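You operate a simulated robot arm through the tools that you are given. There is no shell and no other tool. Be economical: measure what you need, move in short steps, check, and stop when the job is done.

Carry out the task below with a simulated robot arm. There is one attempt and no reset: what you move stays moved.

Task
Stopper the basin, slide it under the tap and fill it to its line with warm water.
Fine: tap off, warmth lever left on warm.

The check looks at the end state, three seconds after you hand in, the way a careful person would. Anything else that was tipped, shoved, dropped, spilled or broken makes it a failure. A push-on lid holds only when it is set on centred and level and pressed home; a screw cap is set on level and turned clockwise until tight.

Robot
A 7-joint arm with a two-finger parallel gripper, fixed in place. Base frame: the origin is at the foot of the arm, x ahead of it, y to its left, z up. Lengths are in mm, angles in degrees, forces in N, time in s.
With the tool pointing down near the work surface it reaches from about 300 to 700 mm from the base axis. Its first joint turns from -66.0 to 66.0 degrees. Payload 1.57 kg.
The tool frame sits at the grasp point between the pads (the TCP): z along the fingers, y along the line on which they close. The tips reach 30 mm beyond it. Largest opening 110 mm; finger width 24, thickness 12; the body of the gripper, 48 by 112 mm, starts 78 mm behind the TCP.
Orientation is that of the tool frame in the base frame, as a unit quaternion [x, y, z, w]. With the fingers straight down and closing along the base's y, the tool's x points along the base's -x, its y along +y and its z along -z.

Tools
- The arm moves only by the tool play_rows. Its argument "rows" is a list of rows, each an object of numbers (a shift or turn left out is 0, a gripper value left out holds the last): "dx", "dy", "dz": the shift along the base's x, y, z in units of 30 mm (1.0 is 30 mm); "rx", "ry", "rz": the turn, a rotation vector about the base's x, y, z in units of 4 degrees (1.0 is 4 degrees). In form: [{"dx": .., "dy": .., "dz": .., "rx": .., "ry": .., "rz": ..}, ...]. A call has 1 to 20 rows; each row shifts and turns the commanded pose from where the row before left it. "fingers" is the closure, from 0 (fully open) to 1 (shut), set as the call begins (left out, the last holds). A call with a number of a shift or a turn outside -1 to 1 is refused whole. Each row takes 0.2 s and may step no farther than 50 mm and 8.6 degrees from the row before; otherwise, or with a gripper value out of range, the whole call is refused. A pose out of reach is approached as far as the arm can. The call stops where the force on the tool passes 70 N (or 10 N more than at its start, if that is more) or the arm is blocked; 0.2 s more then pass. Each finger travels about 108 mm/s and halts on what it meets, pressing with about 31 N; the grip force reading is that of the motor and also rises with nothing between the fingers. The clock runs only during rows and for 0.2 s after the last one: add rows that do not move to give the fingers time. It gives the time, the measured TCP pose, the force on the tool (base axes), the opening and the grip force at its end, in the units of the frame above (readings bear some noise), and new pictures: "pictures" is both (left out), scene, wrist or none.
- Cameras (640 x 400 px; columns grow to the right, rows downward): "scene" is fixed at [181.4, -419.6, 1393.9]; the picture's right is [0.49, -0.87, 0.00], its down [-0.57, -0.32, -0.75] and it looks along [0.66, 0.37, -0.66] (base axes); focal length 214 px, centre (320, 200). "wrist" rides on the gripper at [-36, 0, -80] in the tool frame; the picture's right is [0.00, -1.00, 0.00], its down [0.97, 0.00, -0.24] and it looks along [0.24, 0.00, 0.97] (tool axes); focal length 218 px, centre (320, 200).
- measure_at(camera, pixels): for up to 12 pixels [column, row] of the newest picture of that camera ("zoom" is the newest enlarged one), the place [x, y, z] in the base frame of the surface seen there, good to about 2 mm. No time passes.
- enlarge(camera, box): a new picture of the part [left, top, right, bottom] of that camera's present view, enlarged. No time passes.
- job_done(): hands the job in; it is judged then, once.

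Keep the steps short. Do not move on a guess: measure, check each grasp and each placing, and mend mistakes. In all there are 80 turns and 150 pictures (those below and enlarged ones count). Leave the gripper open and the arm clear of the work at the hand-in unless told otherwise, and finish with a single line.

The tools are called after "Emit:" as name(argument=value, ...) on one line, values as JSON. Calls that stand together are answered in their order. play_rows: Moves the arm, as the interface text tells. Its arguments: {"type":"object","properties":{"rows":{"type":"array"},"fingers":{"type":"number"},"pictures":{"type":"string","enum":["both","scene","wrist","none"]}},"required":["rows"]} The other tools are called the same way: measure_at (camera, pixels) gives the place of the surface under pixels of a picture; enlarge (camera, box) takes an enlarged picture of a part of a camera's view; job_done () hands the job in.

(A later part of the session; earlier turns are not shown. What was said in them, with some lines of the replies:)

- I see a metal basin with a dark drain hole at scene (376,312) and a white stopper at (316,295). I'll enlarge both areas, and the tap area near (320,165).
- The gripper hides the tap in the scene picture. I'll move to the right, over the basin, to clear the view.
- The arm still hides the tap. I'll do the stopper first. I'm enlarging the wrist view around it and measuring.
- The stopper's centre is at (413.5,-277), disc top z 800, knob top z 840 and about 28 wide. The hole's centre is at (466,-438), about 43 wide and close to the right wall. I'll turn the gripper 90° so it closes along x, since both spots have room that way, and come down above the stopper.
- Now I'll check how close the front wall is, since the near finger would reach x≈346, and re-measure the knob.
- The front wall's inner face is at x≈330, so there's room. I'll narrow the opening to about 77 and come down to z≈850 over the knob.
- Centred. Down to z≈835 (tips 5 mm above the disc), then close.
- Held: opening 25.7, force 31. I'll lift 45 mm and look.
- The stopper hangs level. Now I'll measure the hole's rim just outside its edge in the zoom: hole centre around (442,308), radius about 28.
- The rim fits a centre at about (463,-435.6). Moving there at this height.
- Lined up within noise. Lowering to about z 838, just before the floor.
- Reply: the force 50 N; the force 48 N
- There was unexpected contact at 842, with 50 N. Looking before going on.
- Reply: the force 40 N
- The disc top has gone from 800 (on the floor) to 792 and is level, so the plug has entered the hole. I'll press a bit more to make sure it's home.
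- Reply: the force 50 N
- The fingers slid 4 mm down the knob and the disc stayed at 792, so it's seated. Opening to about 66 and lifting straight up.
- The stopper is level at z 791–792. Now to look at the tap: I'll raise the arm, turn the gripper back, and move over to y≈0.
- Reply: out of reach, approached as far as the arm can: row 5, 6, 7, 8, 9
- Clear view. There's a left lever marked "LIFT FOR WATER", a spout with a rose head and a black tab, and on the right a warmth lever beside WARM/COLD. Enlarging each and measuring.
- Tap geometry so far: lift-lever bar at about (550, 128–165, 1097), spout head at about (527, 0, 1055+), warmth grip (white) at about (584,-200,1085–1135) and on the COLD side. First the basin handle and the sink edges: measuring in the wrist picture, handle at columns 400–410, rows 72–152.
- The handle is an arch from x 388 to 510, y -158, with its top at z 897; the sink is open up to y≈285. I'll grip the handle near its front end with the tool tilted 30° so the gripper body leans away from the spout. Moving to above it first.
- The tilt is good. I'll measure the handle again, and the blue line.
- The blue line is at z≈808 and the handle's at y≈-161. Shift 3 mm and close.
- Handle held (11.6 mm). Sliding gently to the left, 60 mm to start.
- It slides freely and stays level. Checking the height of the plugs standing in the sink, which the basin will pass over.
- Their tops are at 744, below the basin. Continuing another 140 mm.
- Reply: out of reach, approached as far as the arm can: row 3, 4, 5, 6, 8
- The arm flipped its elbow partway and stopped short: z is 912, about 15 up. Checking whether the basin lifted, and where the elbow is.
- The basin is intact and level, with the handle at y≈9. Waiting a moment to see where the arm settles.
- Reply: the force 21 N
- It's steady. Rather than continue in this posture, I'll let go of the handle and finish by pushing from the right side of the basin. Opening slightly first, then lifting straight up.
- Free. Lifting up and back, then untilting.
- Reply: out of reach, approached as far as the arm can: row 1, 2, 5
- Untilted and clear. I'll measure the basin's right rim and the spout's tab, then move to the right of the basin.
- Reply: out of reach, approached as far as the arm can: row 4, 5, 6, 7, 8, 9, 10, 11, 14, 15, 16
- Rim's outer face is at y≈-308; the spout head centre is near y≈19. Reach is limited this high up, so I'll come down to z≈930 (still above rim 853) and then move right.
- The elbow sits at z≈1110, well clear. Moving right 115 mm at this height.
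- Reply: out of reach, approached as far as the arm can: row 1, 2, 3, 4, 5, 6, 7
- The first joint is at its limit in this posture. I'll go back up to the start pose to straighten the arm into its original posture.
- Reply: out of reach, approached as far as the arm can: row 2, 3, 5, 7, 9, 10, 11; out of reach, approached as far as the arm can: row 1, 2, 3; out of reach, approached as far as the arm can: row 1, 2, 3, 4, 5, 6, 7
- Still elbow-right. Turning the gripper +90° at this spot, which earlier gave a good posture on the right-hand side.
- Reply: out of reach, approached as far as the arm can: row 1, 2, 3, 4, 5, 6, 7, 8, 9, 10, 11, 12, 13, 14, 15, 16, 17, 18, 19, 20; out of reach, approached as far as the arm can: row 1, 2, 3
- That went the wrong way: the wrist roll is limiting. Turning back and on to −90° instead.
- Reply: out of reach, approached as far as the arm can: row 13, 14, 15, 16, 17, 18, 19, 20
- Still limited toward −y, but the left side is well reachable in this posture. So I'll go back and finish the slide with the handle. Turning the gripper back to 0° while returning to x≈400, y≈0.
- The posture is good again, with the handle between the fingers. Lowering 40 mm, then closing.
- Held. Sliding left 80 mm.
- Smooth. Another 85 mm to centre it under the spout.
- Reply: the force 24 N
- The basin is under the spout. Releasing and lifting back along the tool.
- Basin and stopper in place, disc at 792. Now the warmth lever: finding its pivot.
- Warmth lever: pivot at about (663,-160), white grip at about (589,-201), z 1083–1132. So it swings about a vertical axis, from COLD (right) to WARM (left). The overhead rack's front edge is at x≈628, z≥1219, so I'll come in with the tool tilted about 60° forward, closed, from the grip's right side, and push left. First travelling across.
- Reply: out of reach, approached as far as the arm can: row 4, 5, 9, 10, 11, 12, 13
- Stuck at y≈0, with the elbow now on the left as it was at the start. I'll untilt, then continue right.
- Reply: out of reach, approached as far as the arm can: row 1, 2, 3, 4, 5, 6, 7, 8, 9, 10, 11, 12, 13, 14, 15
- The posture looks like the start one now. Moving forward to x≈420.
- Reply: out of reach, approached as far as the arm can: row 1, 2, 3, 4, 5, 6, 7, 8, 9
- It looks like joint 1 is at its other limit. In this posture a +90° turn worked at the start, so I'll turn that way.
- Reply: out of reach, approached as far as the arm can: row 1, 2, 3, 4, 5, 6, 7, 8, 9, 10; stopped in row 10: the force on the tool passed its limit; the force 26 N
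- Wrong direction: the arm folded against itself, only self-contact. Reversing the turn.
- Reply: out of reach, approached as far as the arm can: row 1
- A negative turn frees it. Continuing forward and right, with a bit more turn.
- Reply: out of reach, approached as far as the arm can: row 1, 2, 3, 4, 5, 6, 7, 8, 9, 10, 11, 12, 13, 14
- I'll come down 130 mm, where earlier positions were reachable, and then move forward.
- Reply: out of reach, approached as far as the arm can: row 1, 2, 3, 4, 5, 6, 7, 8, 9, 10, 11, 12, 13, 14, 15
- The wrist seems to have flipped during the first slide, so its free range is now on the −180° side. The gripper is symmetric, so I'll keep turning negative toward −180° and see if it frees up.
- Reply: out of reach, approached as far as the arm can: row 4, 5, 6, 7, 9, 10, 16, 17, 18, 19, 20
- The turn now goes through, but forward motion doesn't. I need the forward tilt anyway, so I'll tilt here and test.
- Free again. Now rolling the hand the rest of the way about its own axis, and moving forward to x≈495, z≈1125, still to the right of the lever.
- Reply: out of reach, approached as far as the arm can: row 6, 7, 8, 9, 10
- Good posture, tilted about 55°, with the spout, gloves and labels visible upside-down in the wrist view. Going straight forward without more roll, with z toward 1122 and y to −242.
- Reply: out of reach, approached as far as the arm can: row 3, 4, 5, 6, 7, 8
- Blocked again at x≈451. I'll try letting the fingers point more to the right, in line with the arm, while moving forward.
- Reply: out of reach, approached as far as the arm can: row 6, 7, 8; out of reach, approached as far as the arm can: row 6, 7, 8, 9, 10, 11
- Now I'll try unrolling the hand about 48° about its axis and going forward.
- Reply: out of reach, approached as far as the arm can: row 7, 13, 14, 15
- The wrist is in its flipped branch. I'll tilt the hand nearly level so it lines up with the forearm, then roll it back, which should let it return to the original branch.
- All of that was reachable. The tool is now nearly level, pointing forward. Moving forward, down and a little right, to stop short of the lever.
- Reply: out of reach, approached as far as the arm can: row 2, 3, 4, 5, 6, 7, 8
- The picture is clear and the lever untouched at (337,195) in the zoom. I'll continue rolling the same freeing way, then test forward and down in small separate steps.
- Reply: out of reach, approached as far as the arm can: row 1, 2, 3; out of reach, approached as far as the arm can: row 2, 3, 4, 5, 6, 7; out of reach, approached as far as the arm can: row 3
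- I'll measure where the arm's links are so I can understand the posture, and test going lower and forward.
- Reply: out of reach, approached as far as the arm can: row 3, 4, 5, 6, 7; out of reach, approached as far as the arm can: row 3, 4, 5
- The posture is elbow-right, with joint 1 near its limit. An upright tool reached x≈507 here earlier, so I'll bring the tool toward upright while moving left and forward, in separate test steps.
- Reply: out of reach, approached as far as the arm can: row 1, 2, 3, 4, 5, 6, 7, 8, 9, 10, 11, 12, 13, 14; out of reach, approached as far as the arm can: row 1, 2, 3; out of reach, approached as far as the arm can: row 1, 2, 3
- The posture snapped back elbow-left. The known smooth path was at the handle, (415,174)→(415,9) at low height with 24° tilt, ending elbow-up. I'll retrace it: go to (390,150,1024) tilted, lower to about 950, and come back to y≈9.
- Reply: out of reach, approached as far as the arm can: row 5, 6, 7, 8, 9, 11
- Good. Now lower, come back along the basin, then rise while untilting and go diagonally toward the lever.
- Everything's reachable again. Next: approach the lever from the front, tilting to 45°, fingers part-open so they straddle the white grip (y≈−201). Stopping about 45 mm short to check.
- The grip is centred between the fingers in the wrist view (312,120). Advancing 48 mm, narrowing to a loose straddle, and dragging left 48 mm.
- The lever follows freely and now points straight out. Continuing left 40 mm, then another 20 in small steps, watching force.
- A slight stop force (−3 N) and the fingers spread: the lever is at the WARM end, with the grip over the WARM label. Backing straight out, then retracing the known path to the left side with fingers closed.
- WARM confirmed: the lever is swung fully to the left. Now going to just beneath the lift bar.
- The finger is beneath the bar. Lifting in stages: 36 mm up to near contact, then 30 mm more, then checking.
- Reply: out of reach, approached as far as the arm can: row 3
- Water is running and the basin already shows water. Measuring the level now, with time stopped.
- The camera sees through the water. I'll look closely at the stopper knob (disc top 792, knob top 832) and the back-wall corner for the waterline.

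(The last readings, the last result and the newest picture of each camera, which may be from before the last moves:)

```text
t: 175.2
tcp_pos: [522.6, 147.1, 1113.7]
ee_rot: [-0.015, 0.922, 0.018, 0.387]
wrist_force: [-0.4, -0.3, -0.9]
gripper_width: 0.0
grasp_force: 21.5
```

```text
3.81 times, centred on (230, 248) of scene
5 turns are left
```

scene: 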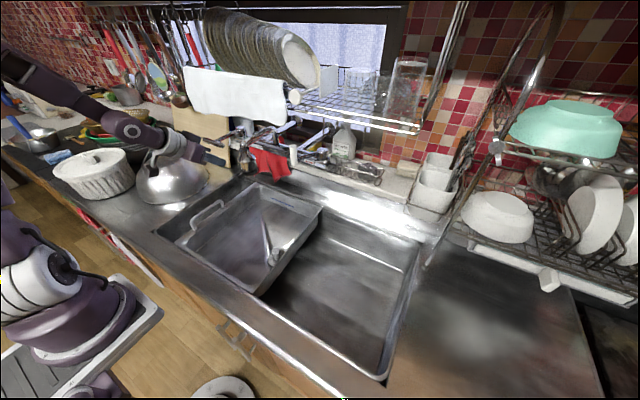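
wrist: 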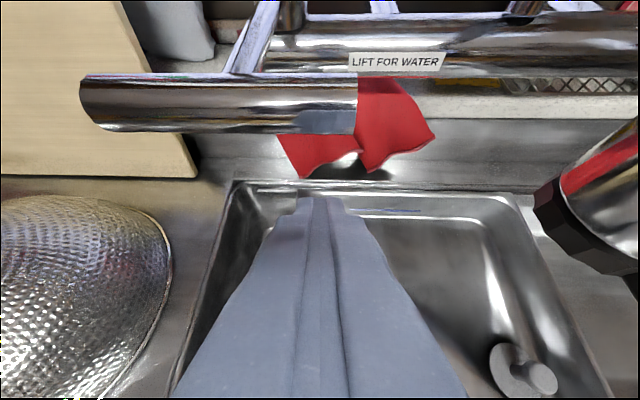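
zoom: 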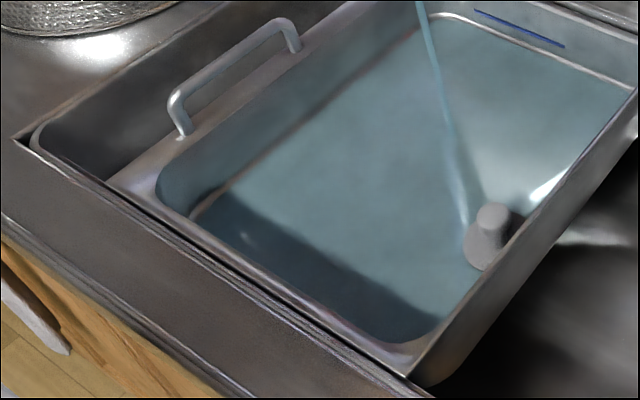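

Stopper disc (792) is still dry, so the level is only just above the floor; the line is at 808. Five turns left, so I'll time it: wait 3 s, measure, wait 2 s, measure.

Emit:
play_rows(rows=[{"dz": 0}, {"dz": 0}, {"dz": 0}, {"dz": 0}, {"dz": 0}, {"dz": 0}, {"dz": 0}, {"dz": 0}, {"dz": 0}, {"dz": 0}, {"dz": 0}, {"dz": 0}, {"dz": 0}, {"dz": 0}], pictures="scene")

Emit:
measure_at(camera="scene", pixels=[[240, 230], [270, 215], [225, 250], [250, 250], [290, 225], [275, 200], [268, 254], [263, 258]])

Emit:
enlarge(camera="scene", box=[240, 180, 330, 275])

Emit:
play_rows(rows=[{"dz": 0}, {"dz": 0}, {"dz": 0}, {"dz": 0}, {"dz": 0}, {"dz": 0}, {"dz": 0}, {"dz": 0}, {"dz": 0}], pictures="scene")

Emit:
measure_at(camera="scene", pixels=[[240, 230], [270, 215], [225, 250], [250, 250], [290, 225], [275, 200], [268, 254], [263, 258], [216, 142], [222, 145]])

Emit:
enlarge(camera="scene", box=[240, 180, 330, 275])

Emit:
enlarge(camera="scene", box=[195, 115, 265, 165])

```text
t: 178.2
tcp_pos: [523.1, 146.9, 1113.0]
ee_rot: [-0.015, 0.922, 0.019, 0.388]
wrist_force: [-0.1, 0.2, -1.1]
gripper_width: 0.0
grasp_force: 20.4
```

scene: 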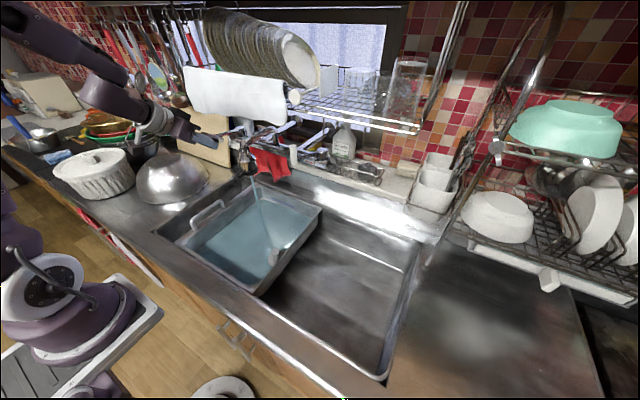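

```text
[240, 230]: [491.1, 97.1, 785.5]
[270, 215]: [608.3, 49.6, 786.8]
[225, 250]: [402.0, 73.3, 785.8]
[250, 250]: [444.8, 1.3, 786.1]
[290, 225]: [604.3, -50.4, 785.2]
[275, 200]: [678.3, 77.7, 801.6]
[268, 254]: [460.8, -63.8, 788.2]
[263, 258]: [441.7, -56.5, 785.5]
```

```text
4.21 times, centred on (285, 228) of scene
```

zoom: 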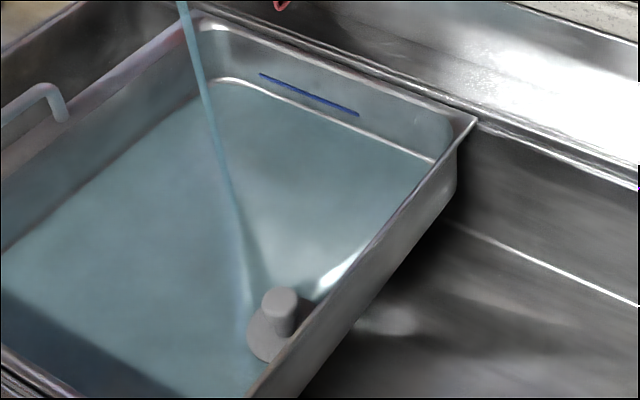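

```text
t: 180.2
tcp_pos: [523.2, 146.4, 1113.4]
ee_rot: [-0.014, 0.922, 0.019, 0.387]
wrist_force: [-0.8, 0.3, -0.8]
gripper_width: 0.0
grasp_force: 21.4
```

scene: 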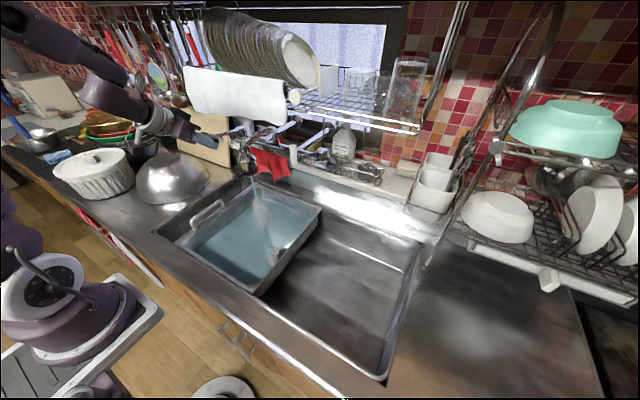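

```text
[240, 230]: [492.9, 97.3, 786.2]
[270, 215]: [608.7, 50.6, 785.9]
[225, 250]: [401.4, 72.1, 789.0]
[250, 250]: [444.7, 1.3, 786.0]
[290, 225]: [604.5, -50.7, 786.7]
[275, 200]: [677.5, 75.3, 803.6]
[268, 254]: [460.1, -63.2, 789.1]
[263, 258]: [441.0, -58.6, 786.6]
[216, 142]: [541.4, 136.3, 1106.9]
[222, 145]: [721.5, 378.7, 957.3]
```

```text
4.21 times, centred on (285, 228) of scene
```

zoom: 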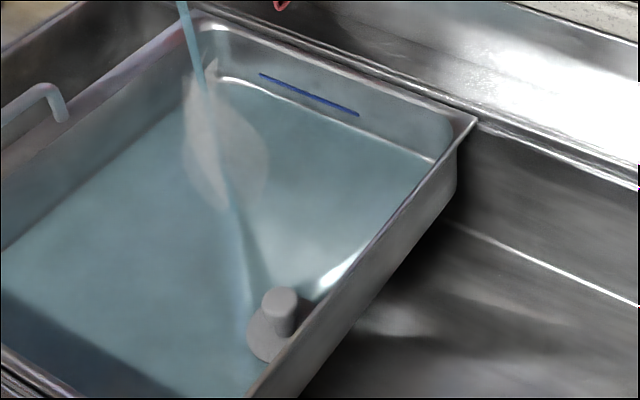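

```text
8.00 times, centred on (230, 140) of scene
4 turns are left
```

zoom: 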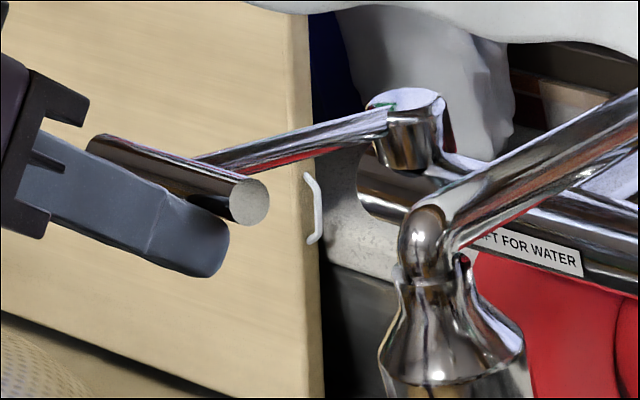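

A steam-like plume appears at the stream now, so the water is warm. Before letting more time pass, I'll look closely at the stream's end, the knob, the back wall and the wrist view to read the level.

Emit:
enlarge(camera="scene", box=[248, 185, 290, 240])

Emit:
enlarge(camera="scene", box=[255, 180, 325, 225])

Emit:
enlarge(camera="scene", box=[255, 235, 290, 270])

Emit:
enlarge(camera="wrist", box=[160, 150, 640, 400])

Emit:
measure_at(camera="scene", pixels=[[255, 195], [257, 201], [260, 212], [262, 222], [263, 226], [264, 230], [280, 204], [300, 210], [300, 205], [205, 225], [195, 240]])

```text
7.27 times, centred on (269, 212) of scene
```

zoom: 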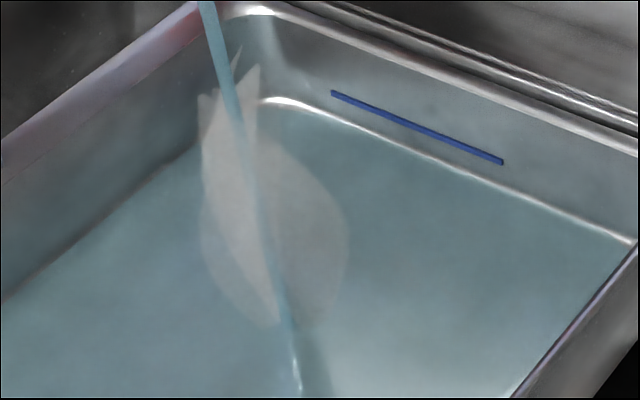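

```text
8.89 times, centred on (290, 202) of scene
```

zoom: 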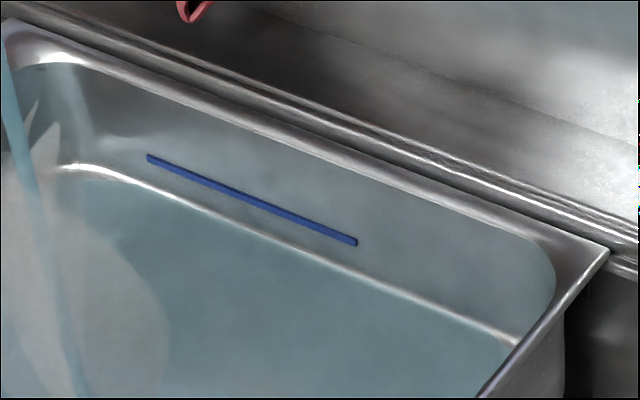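

```text
11.43 times, centred on (272, 252) of scene
```

zoom: 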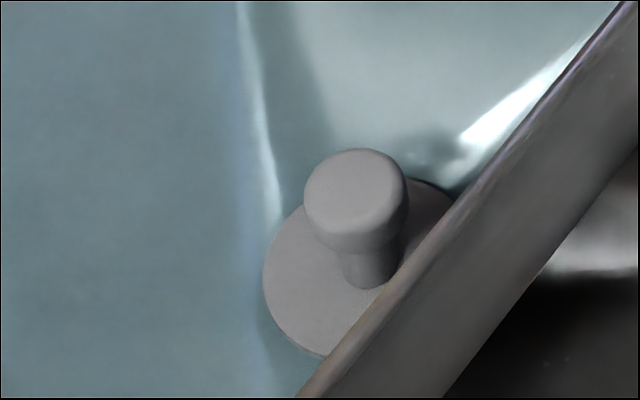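

```text
1.33 times, centred on (400, 275) of wrist
```

zoom: 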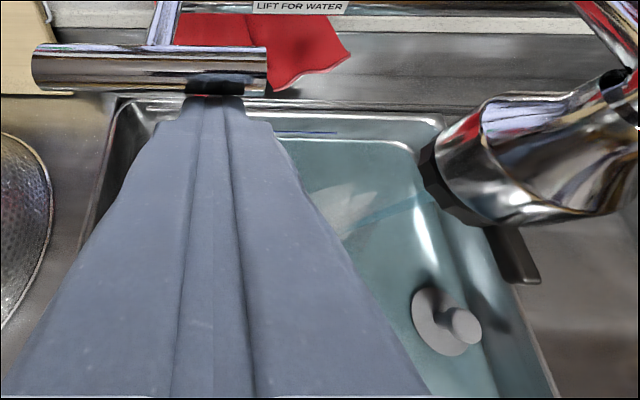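

```text
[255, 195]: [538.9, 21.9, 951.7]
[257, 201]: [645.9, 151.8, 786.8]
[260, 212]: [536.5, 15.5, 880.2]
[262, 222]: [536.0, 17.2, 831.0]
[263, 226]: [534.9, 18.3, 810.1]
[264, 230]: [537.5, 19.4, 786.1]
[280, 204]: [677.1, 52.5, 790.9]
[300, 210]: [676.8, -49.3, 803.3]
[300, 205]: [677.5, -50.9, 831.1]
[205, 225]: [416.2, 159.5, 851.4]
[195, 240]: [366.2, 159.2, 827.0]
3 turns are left
```

Stream reaches the floor (z≈786) and the stopper's disc (792) is still dry, so filling is slow (under about 1 mm/s). I'll use the time: slip the finger out sideways and hover it above the raised bar, ready to press it down, then wait with checks.

Emit:
play_rows(rows=[{"dz": -0.25}, {"dy": -0.9}, {"dy": -0.85}, {"dz": 0.7}, {"dz": 0.7}, {"dz": 0.5, "dx": 0.3}, {"dy": 0.7}, {"dy": 0.7}, {"dy": 0}], pictures="both")

Emit:
enlarge(camera="scene", box=[180, 105, 280, 205])

Emit:
play_rows(rows=[{"dz": 0}, {"dz": 0}, {"dz": 0}, {"dz": 0}, {"dz": 0}, {"dz": 0}, {"dz": 0}, {"dz": 0}, {"dz": 0}, {"dz": 0}, {"dz": 0}, {"dz": 0}], pictures="none")

Emit:
enlarge(camera="scene", box=[250, 180, 325, 270])

Emit:
play_rows(rows=[{"dz": 0}, {"dz": 0}, {"dz": 0}, {"dz": 0}, {"dz": 0}, {"dz": 0}, {"dz": 0}, {"dz": 0}, {"dz": 0}, {"dz": 0}, {"dz": 0}, {"dz": 0}, {"dz": 0}, {"dz": 0}], pictures="scene")

Emit:
measure_at(camera="scene", pixels=[[263, 226], [264, 228], [264, 230], [264, 231], [268, 254], [266, 258], [280, 204], [210, 141], [216, 139], [220, 142], [240, 230], [290, 225]])

Emit:
enlarge(camera="scene", box=[255, 235, 290, 270])

Emit:
enlarge(camera="scene", box=[255, 180, 325, 225])

```text
t: 182.2
tcp_pos: [533.6, 136.5, 1163.1]
ee_rot: [-0.014, 0.922, 0.018, 0.387]
wrist_force: [-0.2, -0.4, -0.7]
gripper_width: 0.0
grasp_force: 21.5
```

scene: 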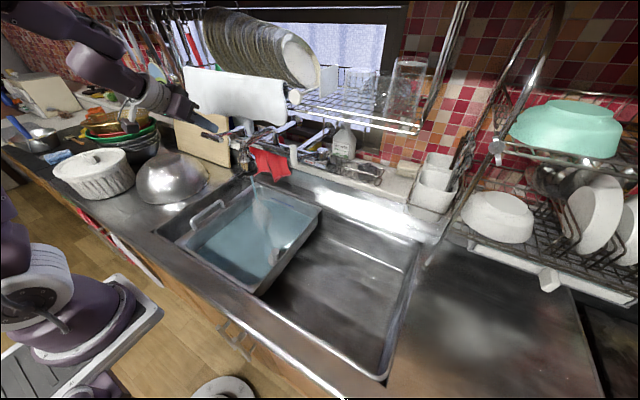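
wrist: 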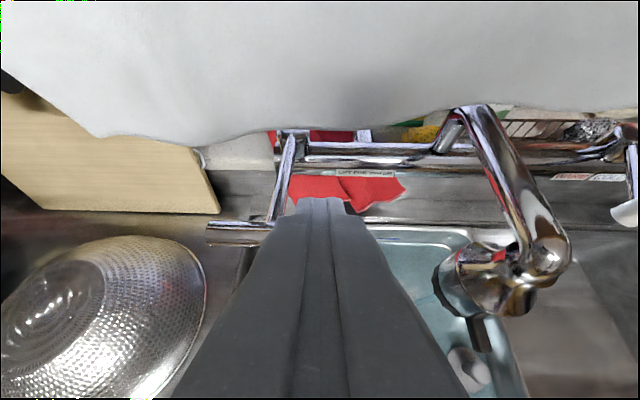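

```text
4.00 times, centred on (230, 155) of scene
```

zoom: 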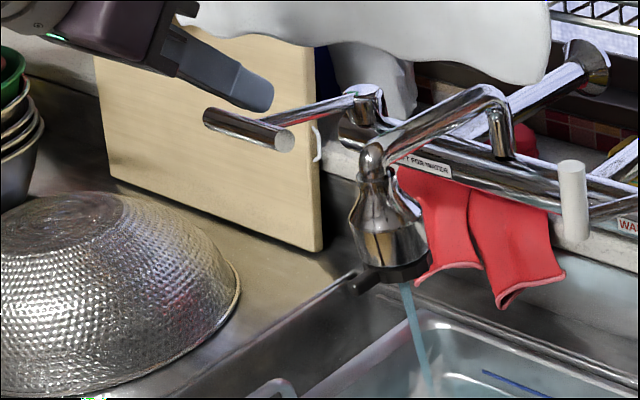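

```text
t: 184.8
tcp_pos: [533.1, 135.9, 1161.1]
ee_rot: [-0.014, 0.922, 0.018, 0.387]
wrist_force: [0.4, -0.1, 0.3]
gripper_width: 0.0
grasp_force: 21.3
```

```text
4.44 times, centred on (288, 225) of scene
```

zoom: 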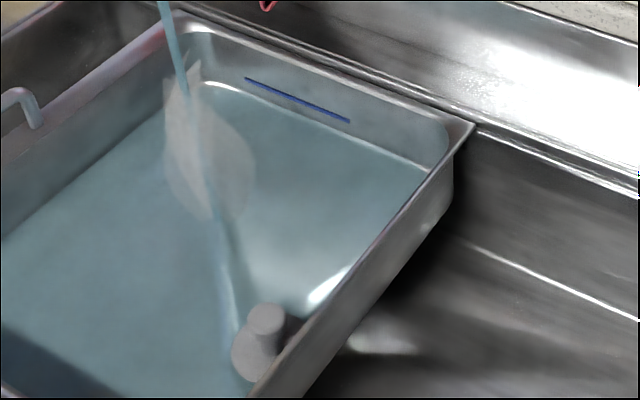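

```text
t: 187.8
tcp_pos: [533.2, 136.2, 1162.7]
ee_rot: [-0.014, 0.921, 0.019, 0.388]
wrist_force: [-0.3, 1.7, 0.5]
gripper_width: 0.0
grasp_force: 21.4
```

scene: 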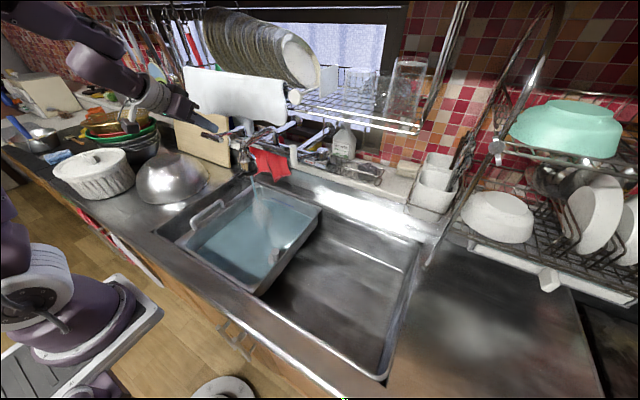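

```text
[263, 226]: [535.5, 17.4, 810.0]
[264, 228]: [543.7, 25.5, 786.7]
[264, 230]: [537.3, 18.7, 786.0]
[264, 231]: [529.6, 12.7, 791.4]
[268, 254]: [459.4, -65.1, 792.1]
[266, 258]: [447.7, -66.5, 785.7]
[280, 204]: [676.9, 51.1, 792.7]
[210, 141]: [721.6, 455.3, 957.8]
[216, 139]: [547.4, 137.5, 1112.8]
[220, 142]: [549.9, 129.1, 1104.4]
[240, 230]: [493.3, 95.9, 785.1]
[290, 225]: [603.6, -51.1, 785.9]
```

```text
11.43 times, centred on (272, 252) of scene
```

zoom: 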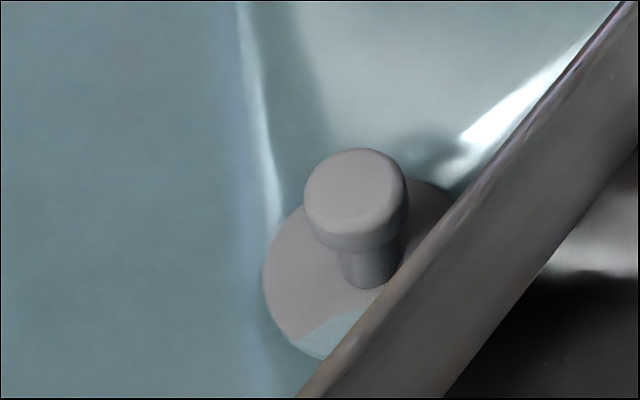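

```text
8.89 times, centred on (290, 202) of scene
2 turns are left
```

zoom: 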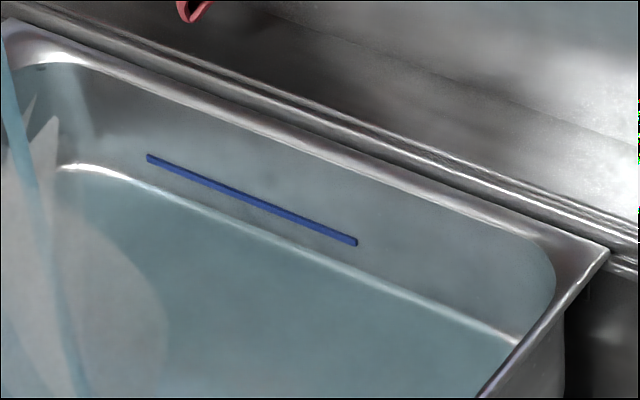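

Very useful: at t=187.8 the water is just starting to cover the disc's edge (z≈791.4). That's about 5.2 mm in 12.9 s, or about 0.4 mm/s, so roughly 41 s more to reach 808. The tap stays open on its own and the finger hovers above the bar. I'll wait with checks, then press the bar down to shut it, and look.

Emit:
play_rows(rows=[{"dy": 0.35}, {"dz": 0}, {"dz": 0}, {"dz": 0}, {"dz": 0}, {"dz": 0}, {"dz": 0}, {"dz": 0}, {"dz": 0}, {"dz": 0}, {"dz": 0}, {"dz": 0}, {"dz": 0}, {"dz": 0}, {"dz": 0}, {"dz": 0}, {"dz": 0}, {"dz": 0}, {"dz": 0}, {"dz": 0}], pictures="none")

Emit:
play_rows(rows=[{"dz": 0}, {"dz": 0}, {"dz": 0}, {"dz": 0}, {"dz": 0}, {"dz": 0}, {"dz": 0}, {"dz": 0}, {"dz": 0}, {"dz": 0}, {"dz": 0}, {"dz": 0}, {"dz": 0}, {"dz": 0}, {"dz": 0}, {"dz": 0}, {"dz": 0}, {"dz": 0}, {"dz": 0}, {"dz": 0}], pictures="none")

Emit:
play_rows(rows=[{"dz": 0}, {"dz": 0}, {"dz": 0}, {"dz": 0}, {"dz": 0}, {"dz": 0}, {"dz": 0}, {"dz": 0}, {"dz": 0}, {"dz": 0}, {"dz": 0}, {"dz": 0}, {"dz": 0}, {"dz": 0}, {"dz": 0}, {"dz": 0}, {"dz": 0}, {"dz": 0}, {"dz": 0}, {"dz": 0}], pictures="none")

Emit:
play_rows(rows=[{"dz": 0}, {"dz": 0}, {"dz": 0}, {"dz": 0}, {"dz": 0}, {"dz": 0}, {"dz": 0}, {"dz": 0}, {"dz": 0}, {"dz": 0}, {"dz": 0}, {"dz": 0}, {"dz": 0}, {"dz": 0}, {"dz": 0}, {"dz": 0}, {"dz": 0}, {"dz": 0}, {"dz": 0}, {"dz": 0}], pictures="none")

Emit:
play_rows(rows=[{"dz": 0}, {"dz": 0}, {"dz": 0}, {"dz": 0}, {"dz": 0}, {"dz": 0}, {"dz": 0}, {"dz": 0}, {"dz": 0}, {"dz": 0}, {"dz": 0}, {"dz": 0}, {"dz": 0}, {"dz": 0}, {"dz": 0}, {"dz": 0}, {"dz": 0}, {"dz": 0}, {"dz": 0}, {"dz": 0}], pictures="none")

Emit:
enlarge(camera="scene", box=[255, 235, 290, 270])

Emit:
play_rows(rows=[{"dz": 0}, {"dz": 0}, {"dz": 0}, {"dz": 0}, {"dz": 0}, {"dz": 0}, {"dz": 0}, {"dz": 0}, {"dz": 0}, {"dz": 0}, {"dz": 0}, {"dz": 0}, {"dz": 0}, {"dz": 0}, {"dz": 0}, {"dz": 0}, {"dz": 0}, {"dz": 0}, {"dz": 0}, {"dz": 0}], pictures="none")

Emit:
play_rows(rows=[{"dz": 0}, {"dz": 0}, {"dz": 0}, {"dz": 0}, {"dz": 0}, {"dz": 0}, {"dz": 0}, {"dz": 0}, {"dz": 0}, {"dz": 0}, {"dz": 0}, {"dz": 0}, {"dz": 0}, {"dz": 0}, {"dz": 0}, {"dz": 0}, {"dz": 0}, {"dz": 0}, {"dz": 0}, {"dz": 0}], pictures="none")

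Emit:
play_rows(rows=[{"dz": 0}, {"dz": 0}, {"dz": 0}, {"dz": 0}, {"dz": 0}, {"dz": 0}, {"dz": 0}, {"dz": 0}, {"dz": 0}, {"dz": 0}, {"dz": 0}, {"dz": 0}, {"dz": 0}, {"dz": 0}, {"dz": 0}, {"dz": 0}, {"dz": 0}, {"dz": 0}, {"dz": 0}, {"dz": 0}], pictures="none")

Emit:
play_rows(rows=[{"dz": 0}, {"dz": 0}, {"dz": 0}, {"dz": 0}, {"dz": 0}, {"dz": 0}, {"dz": 0}, {"dz": 0}, {"dz": 0}, {"dz": 0}, {"dz": 0}, {"dz": 0}, {"dz": 0}, {"dz": 0}, {"dz": 0}, {"dz": 0}, {"dz": 0}, {"dz": 0}, {"dz": 0}, {"dz": 0}], pictures="none")

Emit:
play_rows(rows=[{"dz": 0}, {"dz": 0}, {"dz": 0}, {"dz": 0}, {"dz": 0}, {"dz": 0}, {"dz": 0}, {"dz": 0}, {"dz": 0}, {"dz": 0}, {"dz": 0}, {"dz": 0}], pictures="none")

Emit:
enlarge(camera="scene", box=[255, 180, 325, 225])

Emit:
play_rows(rows=[{"dz": -0.4}, {"dz": -0.35}, {"dz": -0.3}, {"dz": -0.12}, {"dz": -0.08}, {"dz": 0}], pictures="none")

Emit:
enlarge(camera="scene", box=[180, 105, 280, 205])

Emit:
enlarge(camera="scene", box=[255, 180, 325, 225])

Emit:
enlarge(camera="scene", box=[255, 235, 290, 270])

```text
t: 192.0
tcp_pos: [532.3, 144.9, 1162.3]
ee_rot: [-0.015, 0.922, 0.019, 0.386]
wrist_force: [0.1, -0.6, -0.3]
gripper_width: 0.0
grasp_force: 20.5
```

```text
t: 196.2
tcp_pos: [533.8, 146.9, 1163.3]
ee_rot: [-0.014, 0.922, 0.018, 0.387]
wrist_force: [-0.1, -0.1, 0.6]
gripper_width: 0.0
grasp_force: 21.1
```

```text
t: 200.4
tcp_pos: [532.4, 146.8, 1162.5]
ee_rot: [-0.015, 0.922, 0.019, 0.387]
wrist_force: [0.2, 0.5, -0.2]
gripper_width: 0.1
grasp_force: 21.5
```

```text
t: 204.6
tcp_pos: [532.3, 146.7, 1163.0]
ee_rot: [-0.015, 0.922, 0.019, 0.387]
wrist_force: [0.2, -0.6, -0.2]
gripper_width: 0.0
grasp_force: 21.1
```

```text
t: 208.8
tcp_pos: [532.6, 146.5, 1162.2]
ee_rot: [-0.015, 0.922, 0.019, 0.387]
wrist_force: [0.3, 0.4, -0.1]
gripper_width: 0.1
grasp_force: 21.9
```

```text
11.43 times, centred on (272, 252) of scene
```

zoom: 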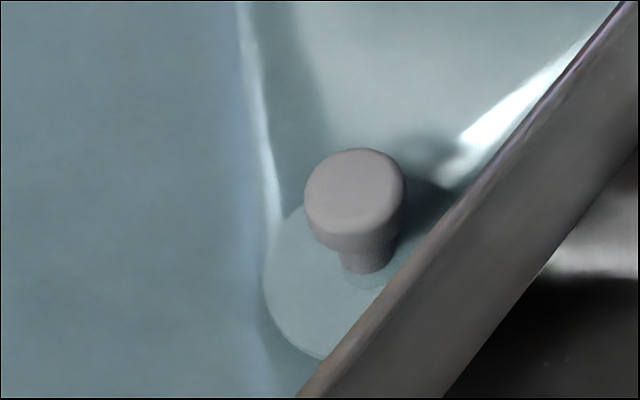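

```text
t: 213.0
tcp_pos: [532.6, 146.3, 1162.3]
ee_rot: [-0.015, 0.921, 0.019, 0.388]
wrist_force: [0.4, -0.1, 0.1]
gripper_width: 0.0
grasp_force: 20.9
```

```text
t: 217.2
tcp_pos: [533.3, 146.7, 1163.9]
ee_rot: [-0.014, 0.922, 0.018, 0.388]
wrist_force: [-0.1, -1.0, 0.4]
gripper_width: 0.0
grasp_force: 21.2
```

```text
t: 221.4
tcp_pos: [532.7, 145.4, 1162.8]
ee_rot: [-0.014, 0.922, 0.019, 0.387]
wrist_force: [0.3, 0.7, 0.5]
gripper_width: 0.0
grasp_force: 21.3
```

```text
t: 225.6
tcp_pos: [532.7, 145.8, 1161.2]
ee_rot: [-0.015, 0.922, 0.019, 0.388]
wrist_force: [-1.0, 0.6, -0.9]
gripper_width: 0.2
grasp_force: 21.0
```

```text
t: 228.2
tcp_pos: [532.5, 147.0, 1163.0]
ee_rot: [-0.014, 0.922, 0.019, 0.387]
wrist_force: [0.8, 0.3, 0.5]
gripper_width: 0.0
grasp_force: 21.0
```

```text
8.89 times, centred on (290, 202) of scene
```

zoom: 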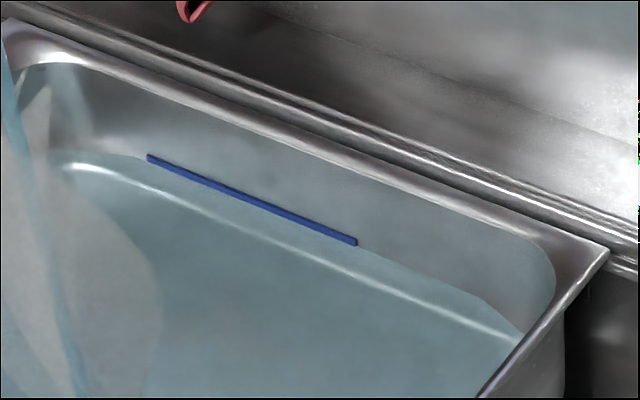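

```text
t: 229.6
tcp_pos: [533.5, 147.6, 1126.4]
ee_rot: [-0.015, 0.921, 0.019, 0.389]
wrist_force: [-18.2, -1.4, 11.4]
gripper_width: 0.2
grasp_force: 21.2
```

```text
4.00 times, centred on (230, 155) of scene
```

zoom: 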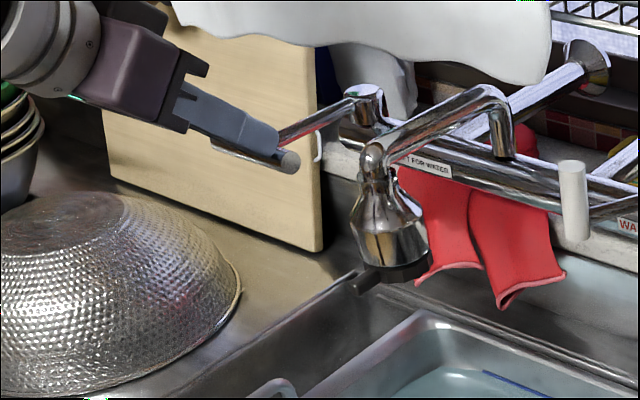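

```text
8.89 times, centred on (290, 202) of scene
```

zoom: 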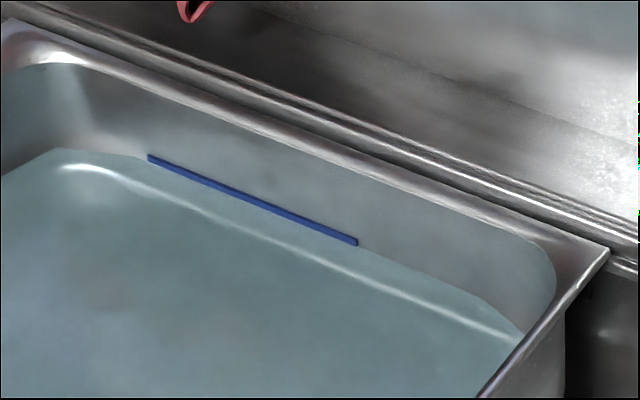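

```text
11.43 times, centred on (272, 252) of scene
1 turns are left
```

zoom: 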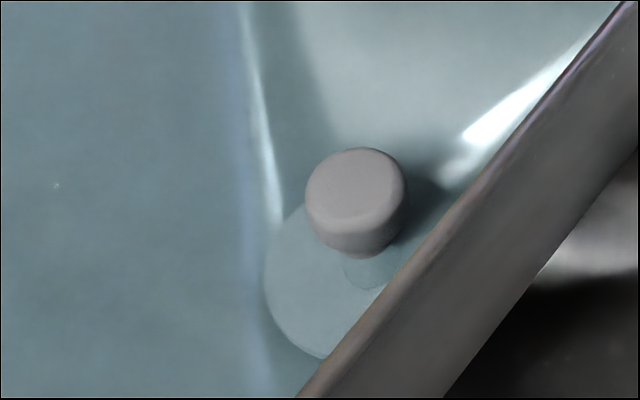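

The stream has stopped, the waterline meets the blue line, and the lever's on warm. Lifting off the bar, backing away, opening the gripper and handing in.

Emit:
play_rows(rows=[{"dz": 0.4}, {"dz": 0.5}, {"dz": 0.4}, {"dx": -0.4}, {"dx": -0.4}, {"dx": -0.4}, {"dx": -0.4}, {"dx": 0}], pictures="none")

Emit:
play_rows(rows=[{"dz": 0}, {"dz": 0}, {"dz": 0}, {"dz": 0}], fingers=0.3, pictures="scene")

Emit:
job_done()

```text
t: 231.4
tcp_pos: [485.1, 147.3, 1163.9]
ee_rot: [-0.015, 0.921, 0.019, 0.388]
wrist_force: [-0.5, 0.0, 0.2]
gripper_width: 0.0
grasp_force: 21.2
```

```text
t: 232.4
tcp_pos: [486.0, 148.8, 1164.9]
ee_rot: [-0.015, 0.922, 0.019, 0.387]
wrist_force: [-0.6, -0.1, 0.1]
gripper_width: 77.3
grasp_force: 0.1
```

scene: 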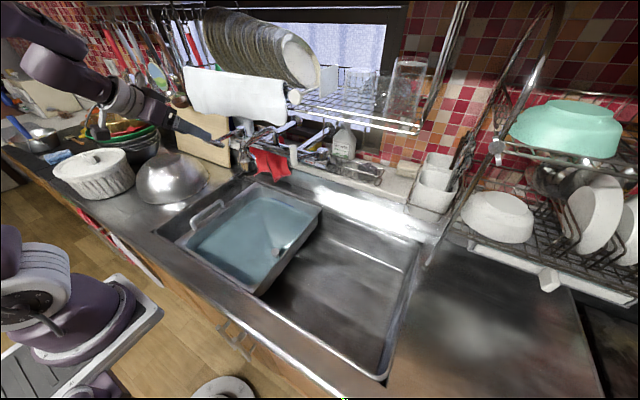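

```text
The job is handed in.
```

The basin is stoppered, slid under the tap and filled with warm water to its line; the tap is off, the warmth lever is on warm, and the arm is clear with the gripper open.
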